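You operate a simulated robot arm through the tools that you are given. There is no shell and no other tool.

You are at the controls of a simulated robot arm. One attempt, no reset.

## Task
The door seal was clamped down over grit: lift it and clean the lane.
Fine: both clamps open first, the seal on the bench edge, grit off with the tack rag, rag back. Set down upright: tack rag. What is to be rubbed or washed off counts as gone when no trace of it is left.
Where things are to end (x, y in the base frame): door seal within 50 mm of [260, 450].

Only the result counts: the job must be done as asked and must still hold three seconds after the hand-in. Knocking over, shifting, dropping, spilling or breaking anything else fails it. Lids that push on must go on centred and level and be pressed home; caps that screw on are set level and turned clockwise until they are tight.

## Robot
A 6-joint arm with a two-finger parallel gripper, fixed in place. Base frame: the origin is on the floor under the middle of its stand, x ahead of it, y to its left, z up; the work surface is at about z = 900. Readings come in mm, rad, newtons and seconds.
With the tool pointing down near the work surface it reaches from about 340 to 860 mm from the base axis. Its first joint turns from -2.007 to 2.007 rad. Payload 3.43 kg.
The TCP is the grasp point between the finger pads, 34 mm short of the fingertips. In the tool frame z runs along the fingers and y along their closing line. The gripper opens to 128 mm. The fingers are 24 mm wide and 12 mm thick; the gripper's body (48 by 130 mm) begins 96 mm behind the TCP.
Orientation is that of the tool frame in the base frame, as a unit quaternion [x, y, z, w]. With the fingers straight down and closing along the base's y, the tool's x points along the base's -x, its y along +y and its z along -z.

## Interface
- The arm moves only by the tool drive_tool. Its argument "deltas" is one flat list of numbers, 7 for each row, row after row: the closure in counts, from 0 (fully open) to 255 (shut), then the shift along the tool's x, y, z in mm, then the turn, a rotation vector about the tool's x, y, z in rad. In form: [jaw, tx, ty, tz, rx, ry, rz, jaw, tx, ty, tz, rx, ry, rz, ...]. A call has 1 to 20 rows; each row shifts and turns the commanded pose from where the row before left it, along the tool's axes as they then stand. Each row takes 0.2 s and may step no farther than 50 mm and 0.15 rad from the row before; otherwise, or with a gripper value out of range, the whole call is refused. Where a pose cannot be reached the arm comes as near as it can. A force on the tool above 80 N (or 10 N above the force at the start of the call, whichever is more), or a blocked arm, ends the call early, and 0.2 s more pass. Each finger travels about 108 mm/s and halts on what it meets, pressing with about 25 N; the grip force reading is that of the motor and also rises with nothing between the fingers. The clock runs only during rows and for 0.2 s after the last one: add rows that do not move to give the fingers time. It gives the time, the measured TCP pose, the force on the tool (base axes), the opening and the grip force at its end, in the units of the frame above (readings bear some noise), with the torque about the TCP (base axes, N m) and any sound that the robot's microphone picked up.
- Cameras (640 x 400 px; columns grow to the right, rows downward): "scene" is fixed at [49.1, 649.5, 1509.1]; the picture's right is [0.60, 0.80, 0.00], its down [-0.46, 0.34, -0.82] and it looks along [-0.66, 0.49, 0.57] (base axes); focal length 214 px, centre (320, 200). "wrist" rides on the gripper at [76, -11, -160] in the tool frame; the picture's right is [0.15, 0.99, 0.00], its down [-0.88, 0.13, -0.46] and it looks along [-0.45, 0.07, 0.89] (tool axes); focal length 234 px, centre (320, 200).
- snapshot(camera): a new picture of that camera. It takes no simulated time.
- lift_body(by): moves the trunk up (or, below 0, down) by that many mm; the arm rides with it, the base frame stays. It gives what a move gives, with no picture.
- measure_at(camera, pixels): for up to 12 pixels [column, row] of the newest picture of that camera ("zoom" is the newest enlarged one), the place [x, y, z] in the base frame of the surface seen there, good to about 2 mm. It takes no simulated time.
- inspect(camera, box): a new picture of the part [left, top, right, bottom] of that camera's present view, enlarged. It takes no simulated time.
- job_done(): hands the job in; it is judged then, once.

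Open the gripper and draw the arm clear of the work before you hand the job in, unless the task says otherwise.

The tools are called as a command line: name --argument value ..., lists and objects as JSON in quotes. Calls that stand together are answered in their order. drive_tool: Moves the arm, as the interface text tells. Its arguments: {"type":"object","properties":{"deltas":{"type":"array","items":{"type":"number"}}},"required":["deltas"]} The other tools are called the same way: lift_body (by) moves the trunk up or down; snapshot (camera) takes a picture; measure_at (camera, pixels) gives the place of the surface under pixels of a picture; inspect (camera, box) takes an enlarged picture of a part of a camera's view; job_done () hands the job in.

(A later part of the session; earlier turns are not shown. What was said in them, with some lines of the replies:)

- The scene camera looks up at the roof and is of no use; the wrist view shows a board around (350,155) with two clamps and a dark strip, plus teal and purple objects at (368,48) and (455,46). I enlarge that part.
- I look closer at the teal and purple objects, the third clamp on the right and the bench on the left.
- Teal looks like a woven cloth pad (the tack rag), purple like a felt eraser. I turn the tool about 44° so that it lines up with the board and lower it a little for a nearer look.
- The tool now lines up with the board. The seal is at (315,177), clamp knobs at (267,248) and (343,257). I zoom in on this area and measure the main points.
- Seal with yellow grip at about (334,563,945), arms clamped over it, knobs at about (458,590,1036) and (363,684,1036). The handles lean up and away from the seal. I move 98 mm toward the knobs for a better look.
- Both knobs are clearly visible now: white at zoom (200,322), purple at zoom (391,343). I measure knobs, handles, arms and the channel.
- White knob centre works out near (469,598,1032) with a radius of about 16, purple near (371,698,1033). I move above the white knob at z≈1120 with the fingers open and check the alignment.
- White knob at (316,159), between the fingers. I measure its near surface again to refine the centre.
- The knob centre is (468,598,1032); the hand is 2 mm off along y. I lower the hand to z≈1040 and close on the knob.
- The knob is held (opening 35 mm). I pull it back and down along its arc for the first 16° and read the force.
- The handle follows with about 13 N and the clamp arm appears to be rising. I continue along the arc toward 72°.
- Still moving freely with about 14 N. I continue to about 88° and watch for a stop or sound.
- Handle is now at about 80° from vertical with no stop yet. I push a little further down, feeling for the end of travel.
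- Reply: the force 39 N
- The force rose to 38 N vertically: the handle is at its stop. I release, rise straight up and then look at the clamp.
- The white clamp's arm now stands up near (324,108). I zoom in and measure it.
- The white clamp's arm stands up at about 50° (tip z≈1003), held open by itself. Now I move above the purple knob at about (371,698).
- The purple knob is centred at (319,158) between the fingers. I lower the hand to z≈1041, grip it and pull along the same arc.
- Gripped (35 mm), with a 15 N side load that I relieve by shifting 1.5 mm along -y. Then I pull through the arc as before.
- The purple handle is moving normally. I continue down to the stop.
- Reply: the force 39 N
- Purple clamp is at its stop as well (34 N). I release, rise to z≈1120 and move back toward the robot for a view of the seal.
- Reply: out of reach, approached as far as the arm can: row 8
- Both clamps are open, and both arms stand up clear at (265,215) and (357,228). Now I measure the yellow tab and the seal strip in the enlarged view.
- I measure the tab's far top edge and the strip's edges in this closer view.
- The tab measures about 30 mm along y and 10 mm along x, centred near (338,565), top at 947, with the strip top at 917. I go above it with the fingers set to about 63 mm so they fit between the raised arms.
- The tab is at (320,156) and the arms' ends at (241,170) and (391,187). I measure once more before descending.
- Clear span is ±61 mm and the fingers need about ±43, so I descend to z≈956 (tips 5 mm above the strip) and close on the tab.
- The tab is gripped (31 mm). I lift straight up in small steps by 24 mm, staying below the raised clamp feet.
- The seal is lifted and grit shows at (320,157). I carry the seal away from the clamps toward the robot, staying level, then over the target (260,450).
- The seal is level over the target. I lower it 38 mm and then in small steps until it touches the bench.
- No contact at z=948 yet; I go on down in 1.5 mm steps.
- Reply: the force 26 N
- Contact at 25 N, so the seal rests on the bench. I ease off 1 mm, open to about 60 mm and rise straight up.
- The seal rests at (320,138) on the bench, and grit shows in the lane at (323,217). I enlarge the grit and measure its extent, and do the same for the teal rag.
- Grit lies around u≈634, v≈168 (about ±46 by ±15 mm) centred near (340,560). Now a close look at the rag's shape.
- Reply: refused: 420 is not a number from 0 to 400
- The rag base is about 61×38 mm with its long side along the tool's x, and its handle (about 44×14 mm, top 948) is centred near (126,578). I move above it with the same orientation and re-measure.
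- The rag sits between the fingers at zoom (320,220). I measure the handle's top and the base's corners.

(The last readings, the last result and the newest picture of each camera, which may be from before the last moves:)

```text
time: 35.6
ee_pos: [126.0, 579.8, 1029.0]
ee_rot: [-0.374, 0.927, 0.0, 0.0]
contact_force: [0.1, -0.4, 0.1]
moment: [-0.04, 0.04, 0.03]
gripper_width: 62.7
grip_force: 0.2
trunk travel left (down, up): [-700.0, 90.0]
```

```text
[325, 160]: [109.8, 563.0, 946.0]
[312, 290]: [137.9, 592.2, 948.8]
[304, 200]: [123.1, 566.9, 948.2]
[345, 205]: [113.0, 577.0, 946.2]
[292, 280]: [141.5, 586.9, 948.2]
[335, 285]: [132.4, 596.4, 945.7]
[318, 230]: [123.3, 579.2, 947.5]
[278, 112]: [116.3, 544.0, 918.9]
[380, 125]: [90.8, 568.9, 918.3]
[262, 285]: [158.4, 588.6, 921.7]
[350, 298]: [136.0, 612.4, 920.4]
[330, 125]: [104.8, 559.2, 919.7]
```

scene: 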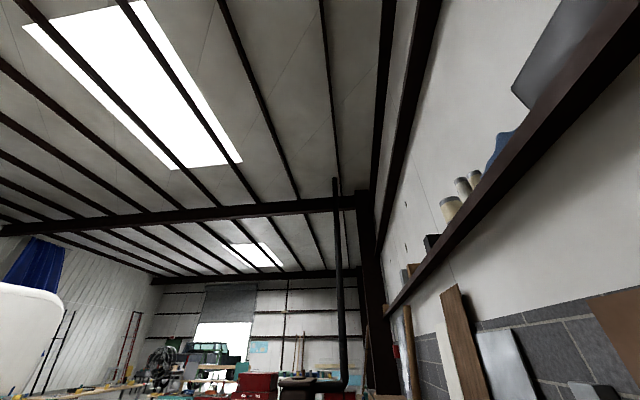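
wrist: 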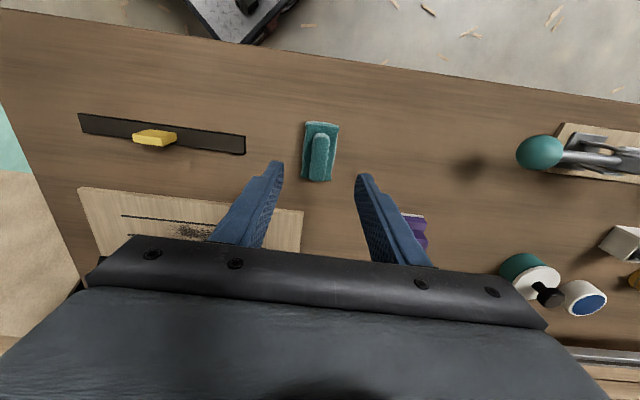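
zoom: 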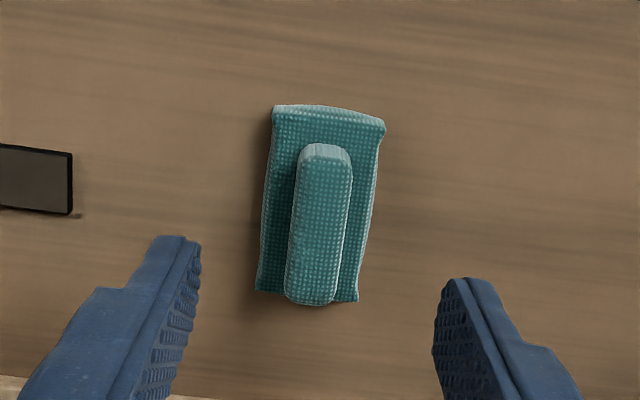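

Handle centre is about (124.5,578), within 2 mm of the hand. I lower to z≈958 (tips just above the rag's base) and close on the handle.

drive_tool --deltas '[130, 2, -0.3, 24, 0, 0, 0, 130, 0, 0, 24, 0, 0, 0, 130, 0, 0, 23, 0, 0, 0, 130, 0, 0, 0, 0, 0, 0, 255, 0, 0, 0, 0, 0, 0, 255, 0, 0, 0, 0, 0, 0, 255, 0, 0, 0, 0, 0, 0]'

snapshot --camera "wrist"

```text
time: 37.2
ee_pos: [125.3, 577.7, 957.8]
ee_rot: [-0.374, 0.927, 0.0, 0.0]
contact_force: [0.8, -0.5, -0.4]
moment: [0.0, -0.01, -0.01]
gripper_width: 17.0
grip_force: 25.3
trunk travel left (down, up): [-700.0, 90.0]
```

```text
taken
```

wrist: 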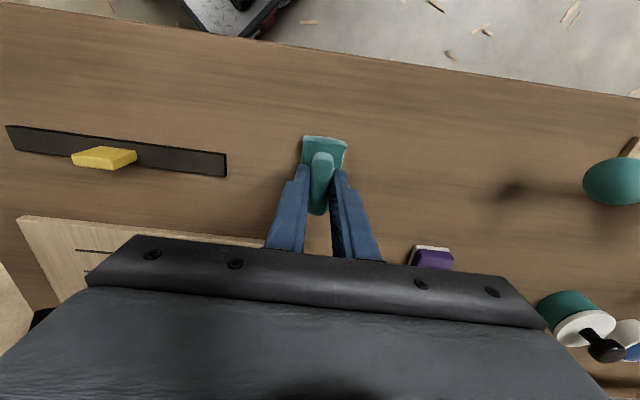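

The rag's handle is gripped (17 mm). I lift 60 mm and carry it in front of the lane, between the clamp arms.

drive_tool --deltas '[255, 0, 0, -15, 0, 0, 0, 255, 0, 0, -22, 0, 0, 0, 255, 0, 0, -23, 0, 0, 0, 255, -19.6, -30, 0, 0, 0, 0, 255, -19.6, -32, 0, 0, 0, 0, 255, -19.6, -32, 0, 0, 0, 0, 255, -19.6, -32, 0, 0, 0, 0, 255, 0, -32.3, 0, 0, 0, 0, 255, 0, 0, 0, 0, 0, 0]'

snapshot --camera "wrist"

```text
time: 39.2
ee_pos: [290.9, 518.4, 1017.5]
ee_rot: [-0.375, 0.927, 0.001, 0.0]
contact_force: [0.8, 0.1, -0.9]
moment: [0.02, 0.01, 0.0]
gripper_width: 16.8
grip_force: 25.1
trunk travel left (down, up): [-700.0, 90.0]
```

```text
taken
```

wrist: 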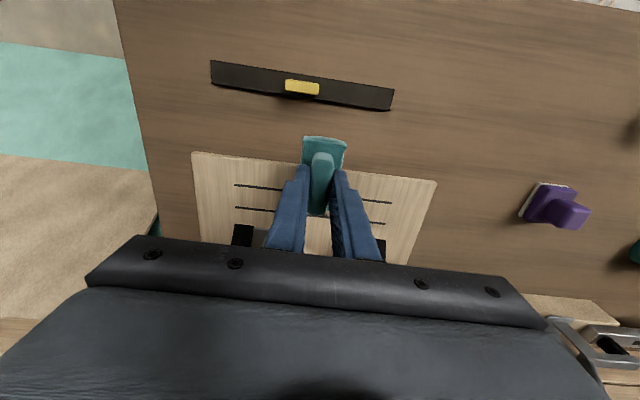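

The rag hangs level in front of the lane. I lower to z≈988, move 58 mm forward between the arms, and then come down close to the board.

drive_tool --deltas '[255, 0, 0, 15, 0, 0, 0, 255, 0, 0, 14, 0, 0, 0, 255, -20, 0, 0, 0, 0, 0, 255, -20, 0, 0, 0, 0, 0, 255, -18.5, 0, 0, 0, 0, 0, 255, 0, 0, 8, 0, 0, 0, 255, 0, 0, 8, 0, 0, 0, 255, 0, 0, 0, 0, 0, 0]'

snapshot --camera "wrist"

```text
time: 41.0
ee_pos: [333.3, 557.5, 973.3]
ee_rot: [-0.375, 0.927, -0.001, 0.0]
contact_force: [0.4, -0.4, 1.0]
moment: [0.0, 0.02, -0.01]
gripper_width: 17.0
grip_force: 24.2
trunk travel left (down, up): [-700.0, 90.0]
```

```text
taken
```

wrist: 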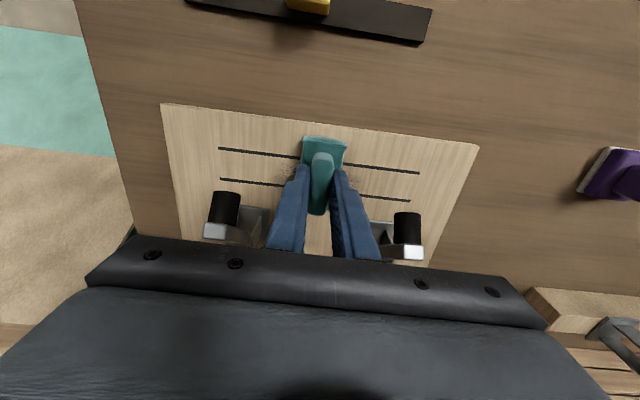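

Rag over the lane, about 4 mm above contact; grit shows on either side of it at (290,168) and (355,175). I lower in small steps until I feel the board.

drive_tool --deltas '[255, 0, 0, 2, 0, 0, 0, 255, 0, 0, 1.5, 0, 0, 0, 255, 0, 0, 0, 0, 0, 0]'

drive_tool --deltas '[255, 0, 0, 1.5, 0, 0, 0, 255, 0, 0, 0, 0, 0, 0]'

```text
time: 41.8
ee_pos: [334.7, 559.2, 968.7]
ee_rot: [-0.375, 0.927, 0.0, 0.001]
contact_force: [0.3, 0.0, -1.4]
moment: [0.0, 0.03, 0.0]
gripper_width: 16.9
grip_force: 25.5
trunk travel left (down, up): [-700.0, 90.0]
```

```text
time: 42.4
ee_pos: [332.8, 558.4, 967.7]
ee_rot: [-0.375, 0.927, 0.0, 0.0]
contact_force: [-0.8, -1.3, 3.4]
moment: [-0.11, 0.12, 0.02]
gripper_width: 17.1
grip_force: 25.0
trunk travel left (down, up): [-700.0, 90.0]
```

Contact just begins (3 N). I press 0.8 mm more and wipe along the lane, first to one side and back.

drive_tool --deltas '[255, 0, 0, 0.8, 0, 0, 0, 255, 0, 6, 0, 0, 0, 0, 255, 0, 8, 0, 0, 0, 0, 255, 0, 8, 0, 0, 0, 0, 255, 0, 8, 0, 0, 0, 0, 255, 0, -8, 0, 0, 0, 0, 255, 0, -8, 0, 0, 0, 0, 255, 0, -8, 0, 0, 0, 0, 255, 0, -8, 0, 0, 0, 0, 255, 0, 0, 0, 0, 0, 0]'

snapshot --camera "wrist"

```text
time: 44.6
ee_pos: [335.0, 557.2, 967.5]
ee_rot: [-0.374, 0.927, 0.001, 0.001]
contact_force: [-5.6, 10.2, 31.7]
moment: [0.43, 0.13, 0.01]
gripper_width: 16.8
grip_force: 24.5
trunk travel left (down, up): [-700.0, 90.0]
```

```text
taken
```

wrist: 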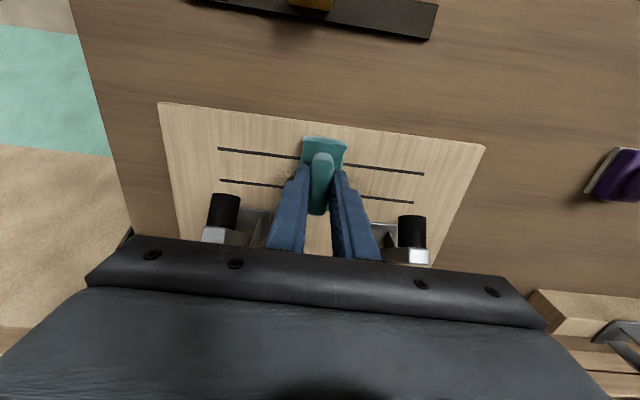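

The right side looks clean already. Normal force 32 N. Now I wipe to the left side and back, staying clear of the white arm.

drive_tool --deltas '[255, 0, -8, 0, 0, 0, 0, 255, 0, -8, 0, 0, 0, 0, 255, 0, -8, 0, 0, 0, 0, 255, 0, -4, 0, 0, 0, 0, 255, 0, 8, 0, 0, 0, 0, 255, 0, 8, 0, 0, 0, 0, 255, 0, 8, 0, 0, 0, 0, 255, 0, 8, 0, 0, 0, 0, 255, 0, 8, 0, 0, 0, 0, 255, 0, 8, 0, 0, 0, 0, 255, 0, 8, 0, 0, 0, 0, 255, 0, 0, 0, 0, 0, 0]'

inspect --camera "wrist" --box '[200, 120, 440, 270]'

```text
time: 47.2
ee_pos: [315.9, 576.3, 967.1]
ee_rot: [-0.374, 0.927, 0.0, 0.001]
contact_force: [3.2, -6.2, 16.1]
moment: [-0.18, -0.13, 0.0]
gripper_width: 16.9
grip_force: 25.1
trunk travel left (down, up): [-700.0, 90.0]
```

```text
2.67 times, centred on (320, 195) of wrist
```

zoom: 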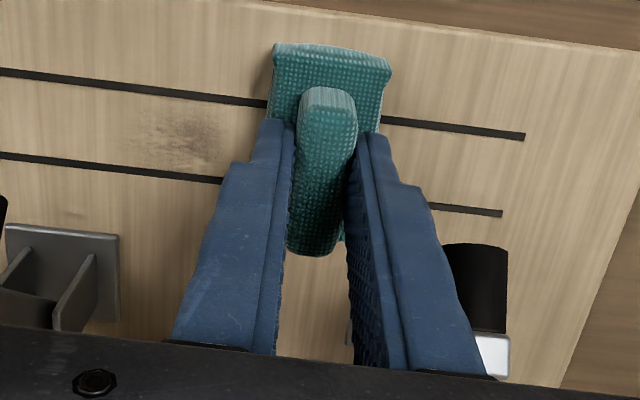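

A faint trace remains at zoom (185,135). I locate it and keep rubbing over it.

measure_at --camera "zoom" --pixels '[[185, 135], [130, 130], [220, 130], [180, 105], [200, 165], [75, 215]]'

drive_tool --deltas '[255, 0, -9, 0, 0, 0, 0, 255, 0, -9, 0, 0, 0, 0, 255, 0, -9, 0, 0, 0, 0, 255, 0, -9, 0, 0, 0, 0, 255, 0, -9, 0, 0, 0, 0, 255, 0, -8, 0, 0, 0, 0, 255, 0, 9, 0, 0, 0, 0, 255, 0, 9, 0, 0, 0, 0, 255, 0, 9, 0, 0, 0, 0, 255, 0, -9, 0, 0, 0, 0, 255, 0, -9, 0, 0, 0, 0, 255, 0, -9, 0, 0, 0, 0, 255, 0, 9, 0, 0, 0, 0, 255, 0, 9, 0, 0, 0, 0, 255, 0, 9, 0, 0, 0, 0, 255, 0, 9, 0, 0, 0, 0, 255, 0, 9, 0, 0, 0, 0, 255, 0, 9, 0, 0, 0, 0, 255, 0, 0, 0, 0, 0, 0]'

inspect --camera "wrist" --box '[200, 120, 440, 270]'

```text
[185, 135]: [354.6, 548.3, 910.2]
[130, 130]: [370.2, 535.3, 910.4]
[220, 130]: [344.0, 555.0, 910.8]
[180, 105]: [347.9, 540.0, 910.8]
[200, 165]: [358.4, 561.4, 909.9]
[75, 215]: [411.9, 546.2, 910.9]
```

```text
time: 51.2
ee_pos: [314.8, 577.6, 965.5]
ee_rot: [-0.374, 0.927, 0.0, -0.001]
contact_force: [1.4, -2.1, 4.5]
moment: [-0.03, -0.05, 0.01]
gripper_width: 17.0
grip_force: 24.7
trunk travel left (down, up): [-700.0, 90.0]
```

```text
2.67 times, centred on (320, 195) of wrist
```

zoom: 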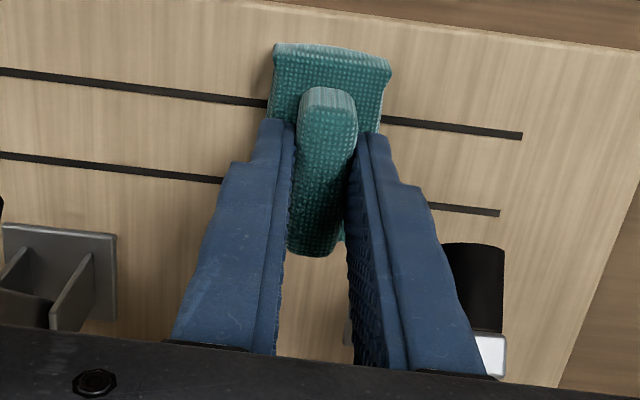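

The left side looks clean now. The press dropped to 4.5 N, so I press a little more and do one more full set of strokes over the whole area.

drive_tool --deltas '[255, 0, 0, 0.8, 0, 0, 0, 255, 0, 7, 0, 0, 0, 0, 255, 0, -9, 0, 0, 0, 0, 255, 0, -9, 0, 0, 0, 0, 255, 0, -9, 0, 0, 0, 0, 255, 0, -9, 0, 0, 0, 0, 255, 0, -9, 0, 0, 0, 0, 255, 0, -9, 0, 0, 0, 0, 255, 0, -6, 0, 0, 0, 0, 255, 0, 9, 0, 0, 0, 0, 255, 0, 9, 0, 0, 0, 0, 255, 0, 9, 0, 0, 0, 0, 255, 0, 9, 0, 0, 0, 0, 255, 0, 9, 0, 0, 0, 0, 255, 0, 9, 0, 0, 0, 0, 255, 0, -9, 0, 0, 0, 0, 255, 0, -9, 0, 0, 0, 0, 255, 0, -9, 0, 0, 0, 0, 255, 0, 0, 0, 0, 0, 0]'

inspect --camera "wrist" --box '[200, 120, 440, 270]'

```text
time: 55.2
ee_pos: [332.6, 559.3, 965.0]
ee_rot: [-0.373, 0.928, -0.001, 0.0]
contact_force: [-1.8, 1.8, 9.0]
moment: [0.1, 0.05, 0.0]
gripper_width: 17.1
grip_force: 25.0
trunk travel left (down, up): [-700.0, 90.0]
```

```text
2.67 times, centred on (320, 195) of wrist
```

zoom: 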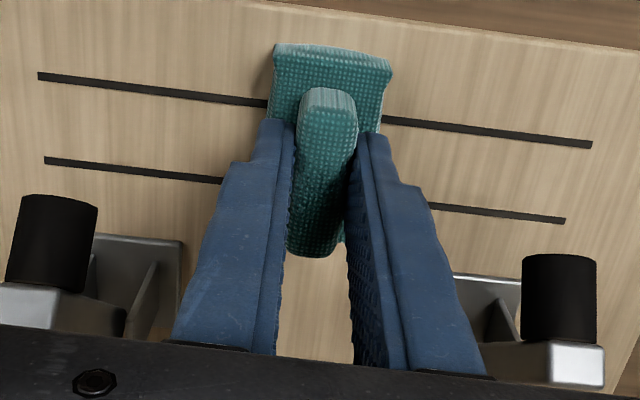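

I lift the rag 22 mm and draw it back toward the robot out of the lane to inspect it.

drive_tool --deltas '[255, 0, 0, -10, 0, 0, 0, 255, 0, 0, -12, 0, 0, 0, 255, 20, 0, 0, 0, 0, 0, 255, 20, 0, 0, 0, 0, 0, 255, 20, 0, -10, 0, 0, 0, 255, 10, 25, -20, 0, 0, 0, 255, 0, 35, -30, 0, 0, 0, 255, 0, 40, -20, 0, 0, 0, 255, 0, 0, 0, 0, 0, 0]'

snapshot --camera "wrist"

```text
time: 57.2
ee_pos: [213.3, 578.9, 1066.3]
ee_rot: [-0.374, 0.928, 0.0, 0.0]
contact_force: [0.6, -0.8, -0.7]
moment: [-0.01, 0.01, -0.01]
gripper_width: 17.1
grip_force: 25.3
trunk travel left (down, up): [-700.0, 90.0]
```

```text
taken
```

wrist: 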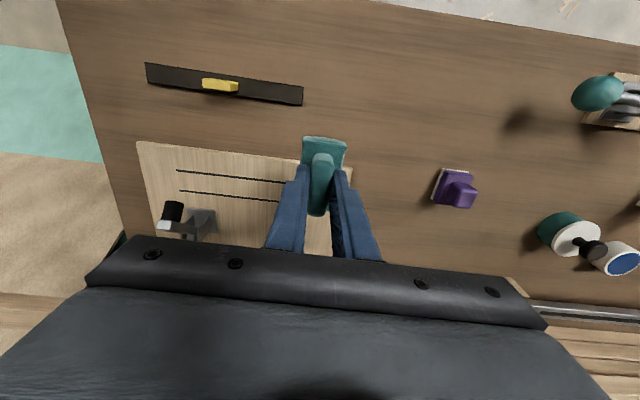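

The rag hides part of the lane; I shift further along y and up to see the whole lane.

drive_tool --deltas '[255, 0, 40, -15, 0, 0, 0, 255, 20, 40, -15, 0, 0, 0, 255, 0, 0, 0, 0, 0, 0]'

inspect --camera "wrist" --box '[80, 110, 320, 260]'

snapshot --camera "wrist"

```text
time: 58.0
ee_pos: [144.4, 624.9, 1098.5]
ee_rot: [-0.374, 0.927, -0.001, 0.0]
contact_force: [0.0, 0.2, -0.2]
moment: [-0.03, 0.0, -0.07]
gripper_width: 17.1
grip_force: 24.5
trunk travel left (down, up): [-700.0, 90.0]
```

```text
2.67 times, centred on (200, 185) of wrist
```

zoom: 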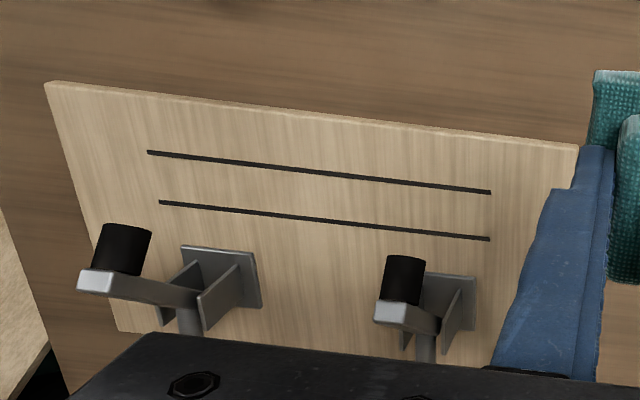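

```text
taken
```

wrist: 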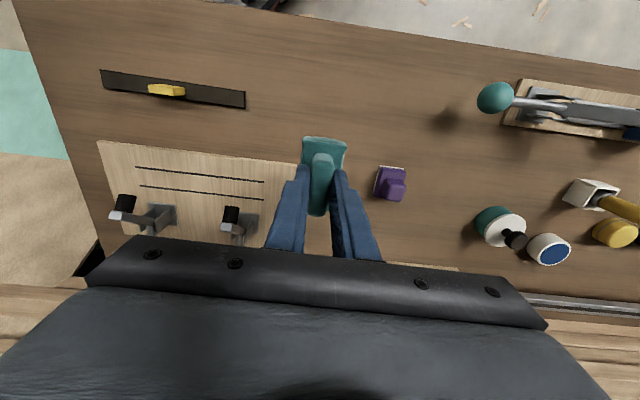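

The lane looks clean; I zoom further into it to rule out faint traces before putting the rag back.

inspect --camera "wrist" --box '[130, 150, 210, 210]'

inspect --camera "wrist" --box '[190, 160, 270, 220]'

```text
6.67 times, centred on (170, 180) of wrist
```

zoom: 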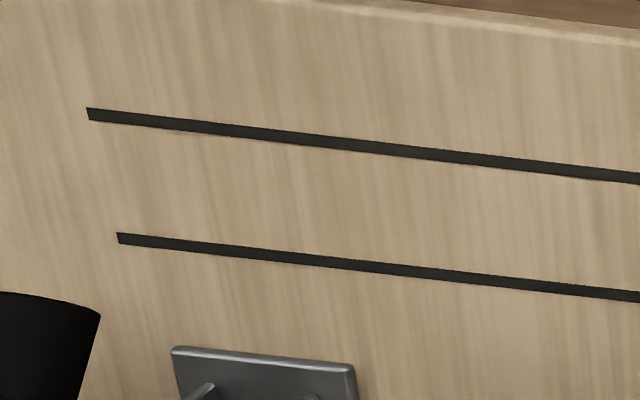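

```text
6.67 times, centred on (230, 190) of wrist
```

zoom: 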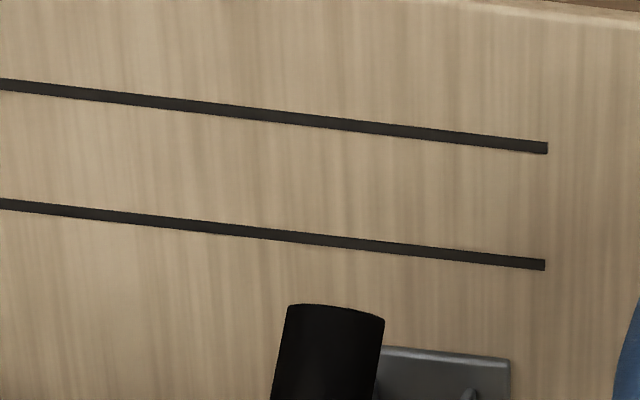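

Both halves look clean. The left end of the former grit maps to about (171,177), so I enlarge exactly that spot and the right end strongly.

inspect --camera "wrist" --box '[150, 162, 190, 192]'

inspect --camera "wrist" --box '[185, 165, 245, 205]'

```text
13.33 times, centred on (170, 177) of wrist
```

zoom: 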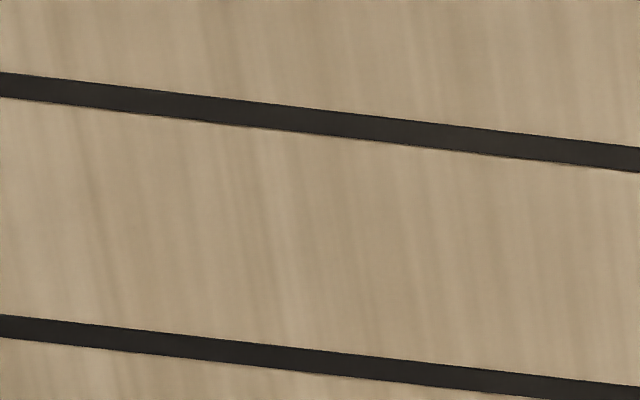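

```text
10.00 times, centred on (215, 185) of wrist
```

zoom: 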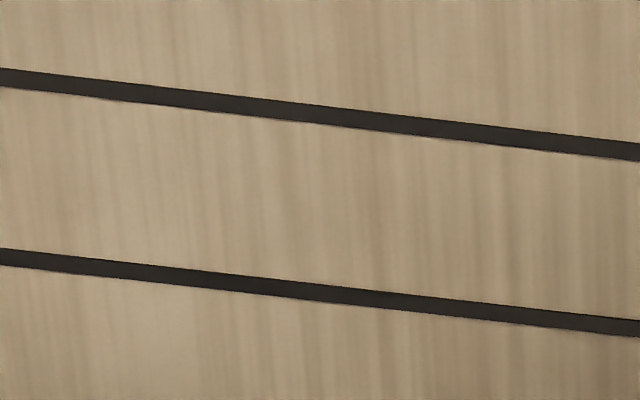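

No trace is left. I bring the rag back over its original spot (125,578) and lower to about 12 mm above the bench.

drive_tool --deltas '[255, 23.3, -10.3, 0, 0, 0, 0, 255, 23.2, -10.4, 0, 0, 0, 0, 255, 0, 0, 35, 0, 0, 0, 255, 0, 0, 35, 0, 0, 0, 255, 0, 0, 35, 0, 0, 0, 255, 0, 0, 25, 0, 0, 0, 255, 0, 0, 0, 0, 0, 0]'

snapshot --camera "wrist"

```text
time: 59.6
ee_pos: [125.4, 577.8, 969.2]
ee_rot: [-0.374, 0.927, 0.0, 0.0]
contact_force: [-0.3, 0.1, -1.1]
moment: [-0.03, 0.01, 0.03]
gripper_width: 17.1
grip_force: 24.6
trunk travel left (down, up): [-700.0, 90.0]
```

```text
taken
```

wrist: 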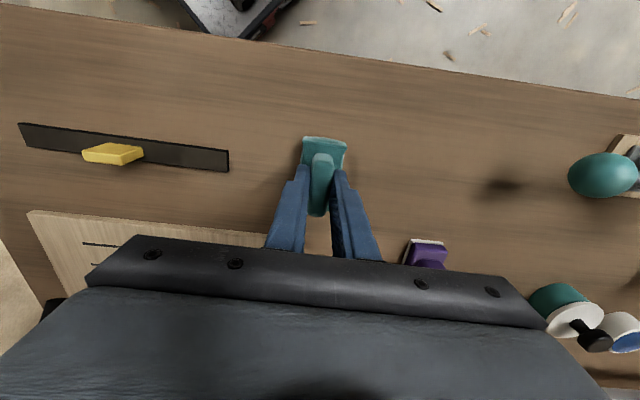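

The rag is upright over its place, about 11–14 mm above contact. I lower it in small steps until it touches.

drive_tool --deltas '[255, 0, 0, 5, 0, 0, 0, 255, 0, 0, 4, 0, 0, 0, 255, 0, 0, 2, 0, 0, 0, 255, 0, 0, 0, 0, 0, 0]'

drive_tool --deltas '[255, 0, 0, 1.5, 0, 0, 0, 255, 0, 0, 0, 0, 0, 0]'

drive_tool --deltas '[255, 0, 0, 1.2, 0, 0, 0, 255, 0, 0, 0, 0, 0, 0]'

```text
time: 60.6
ee_pos: [124.8, 578.4, 957.2]
ee_rot: [-0.375, 0.927, -0.001, -0.001]
contact_force: [0.2, 0.3, -1.1]
moment: [0.0, 0.03, -0.01]
gripper_width: 17.2
grip_force: 24.6
trunk travel left (down, up): [-700.0, 90.0]
```

```text
time: 61.2
ee_pos: [125.1, 579.5, 956.0]
ee_rot: [-0.375, 0.927, 0.0, 0.0]
contact_force: [-1.4, -1.7, 11.0]
moment: [-0.17, 0.04, 0.0]
gripper_width: 17.2
grip_force: 24.7
trunk travel left (down, up): [-700.0, 90.0]
```

```text
time: 61.8
ee_pos: [124.1, 579.0, 956.7]
ee_rot: [-0.375, 0.927, 0.001, 0.0]
contact_force: [-0.7, -6.9, 30.8]
moment: [-0.34, 0.07, -0.02]
gripper_width: 17.1
grip_force: 24.5
trunk travel left (down, up): [-700.0, 90.0]
```

Contact at 31 N; the rag sits on the bench. I ease off 1.5 mm, open the fingers and rise clear.

drive_tool --deltas '[255, 0, 0, -1.5, 0, 0, 0, 130, 0, 0, 0, 0, 0, 0, 130, 0, 0, 0, 0, 0, 0, 130, 0, 0, -15, 0, 0, 0, 130, 0, 0, -35, 0, 0, 0, 130, 0, 0, -50, 0, 0, 0, 130, 0, 0, -50, 0, 0, 0, 130, 0, 0, -50, 0, 0, 0, 130, 0, 0, 0, 0, 0, 0]'

snapshot --camera "wrist"

```text
time: 63.8
ee_pos: [124.5, 580.4, 1158.1]
ee_rot: [-0.375, 0.927, 0.0, -0.001]
contact_force: [-0.3, -0.2, -0.6]
moment: [0.0, 0.02, 0.02]
gripper_width: 62.5
grip_force: 0.0
trunk travel left (down, up): [-700.0, 90.0]
```

```text
taken
```

wrist: 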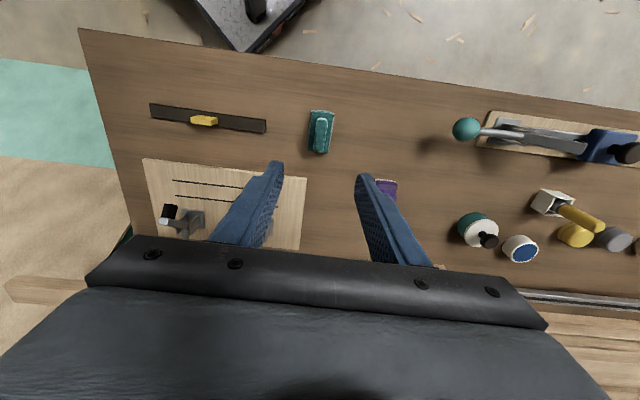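

The rag stands at (320,130), upright. I move up to the overview position for a last check of lane, clamps, seal and rag.

drive_tool --deltas '[130, -10, -37, -20, 0, 0, 0, 130, -10, -37, -20, 0, 0, 0, 130, -10, -37, -20, 0, 0, 0, 130, -10, -37, -20, 0, 0, 0, 0, 0, 0, 0, 0, 0, 0, 0, 0, 0, 0, 0, 0, 0]'

snapshot --camera "wrist"

inspect --camera "wrist" --box '[230, 130, 410, 250]'

```text
time: 65.2
ee_pos: [257.8, 500.7, 1237.2]
ee_rot: [-0.374, 0.927, 0.0, 0.0]
contact_force: [-0.1, 1.1, -0.5]
moment: [-0.01, 0.0, 0.0]
gripper_width: 128.0
grip_force: 0.1
trunk travel left (down, up): [-700.0, 90.0]
```

```text
taken
```

wrist: 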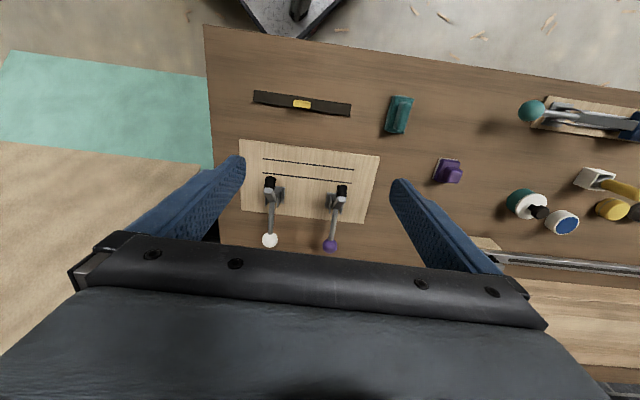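

```text
3.33 times, centred on (320, 190) of wrist
```

zoom: 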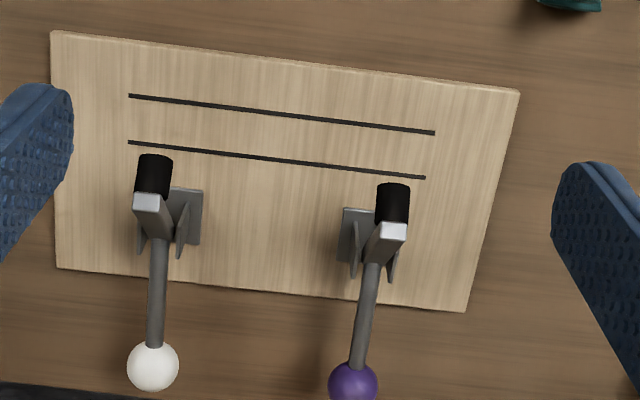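

Lane clean, both clamps open, gripper open and clear. I measure the seal and rag one last time and look closely at the lane's middle.

measure_at --camera "wrist" --pixels '[[302, 104], [256, 97], [349, 109], [401, 105], [395, 112], [400, 120], [270, 236], [331, 242]]'

inspect --camera "wrist" --box '[260, 145, 360, 195]'

inspect --camera "wrist" --box '[240, 75, 430, 145]'

```text
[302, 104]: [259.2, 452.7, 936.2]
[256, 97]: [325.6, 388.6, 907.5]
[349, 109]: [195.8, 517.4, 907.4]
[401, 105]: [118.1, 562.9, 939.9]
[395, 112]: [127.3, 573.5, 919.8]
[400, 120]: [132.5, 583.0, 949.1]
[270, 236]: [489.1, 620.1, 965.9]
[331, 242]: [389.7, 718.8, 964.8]
```

```text
6.40 times, centred on (310, 170) of wrist
```

zoom: 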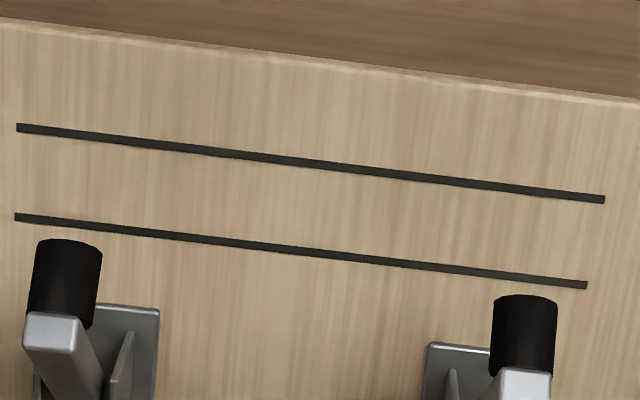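

```text
3.37 times, centred on (335, 110) of wrist
```

zoom: 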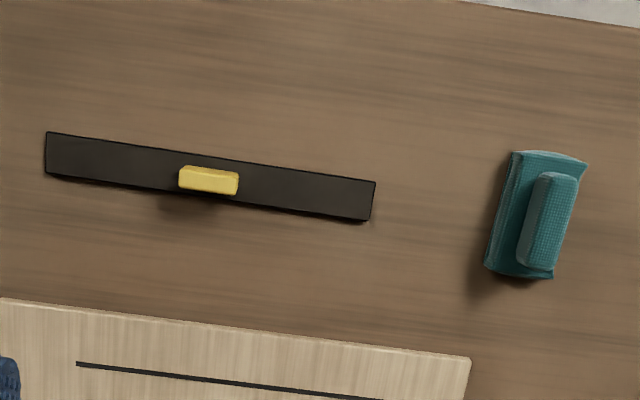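

The seal is centred at about (260,452), the rag is upright at its original spot, both clamps are open and the lane shows no grit. The gripper is open and clear, so I hand in.

job_done

```text
The job is handed in.
```

The lane is clean, and the job is handed in. I don't have a verdict back yet.

- **Clamps:** both were opened to their stops before I touched the seal, and they stay open.
- **Seal:** it lies flat on the bench, centred at about (260, 452), roughly 2 mm from the target.
- **Grit:** I rubbed the lane with the teal tack rag in several passes. Strongly enlarged views of the lane showed no trace left.
- **Rag:** it is back upright at its original spot, about (125, 578).

Nothing else appeared knocked or shifted in the last pictures. The gripper is open and clear of the work.
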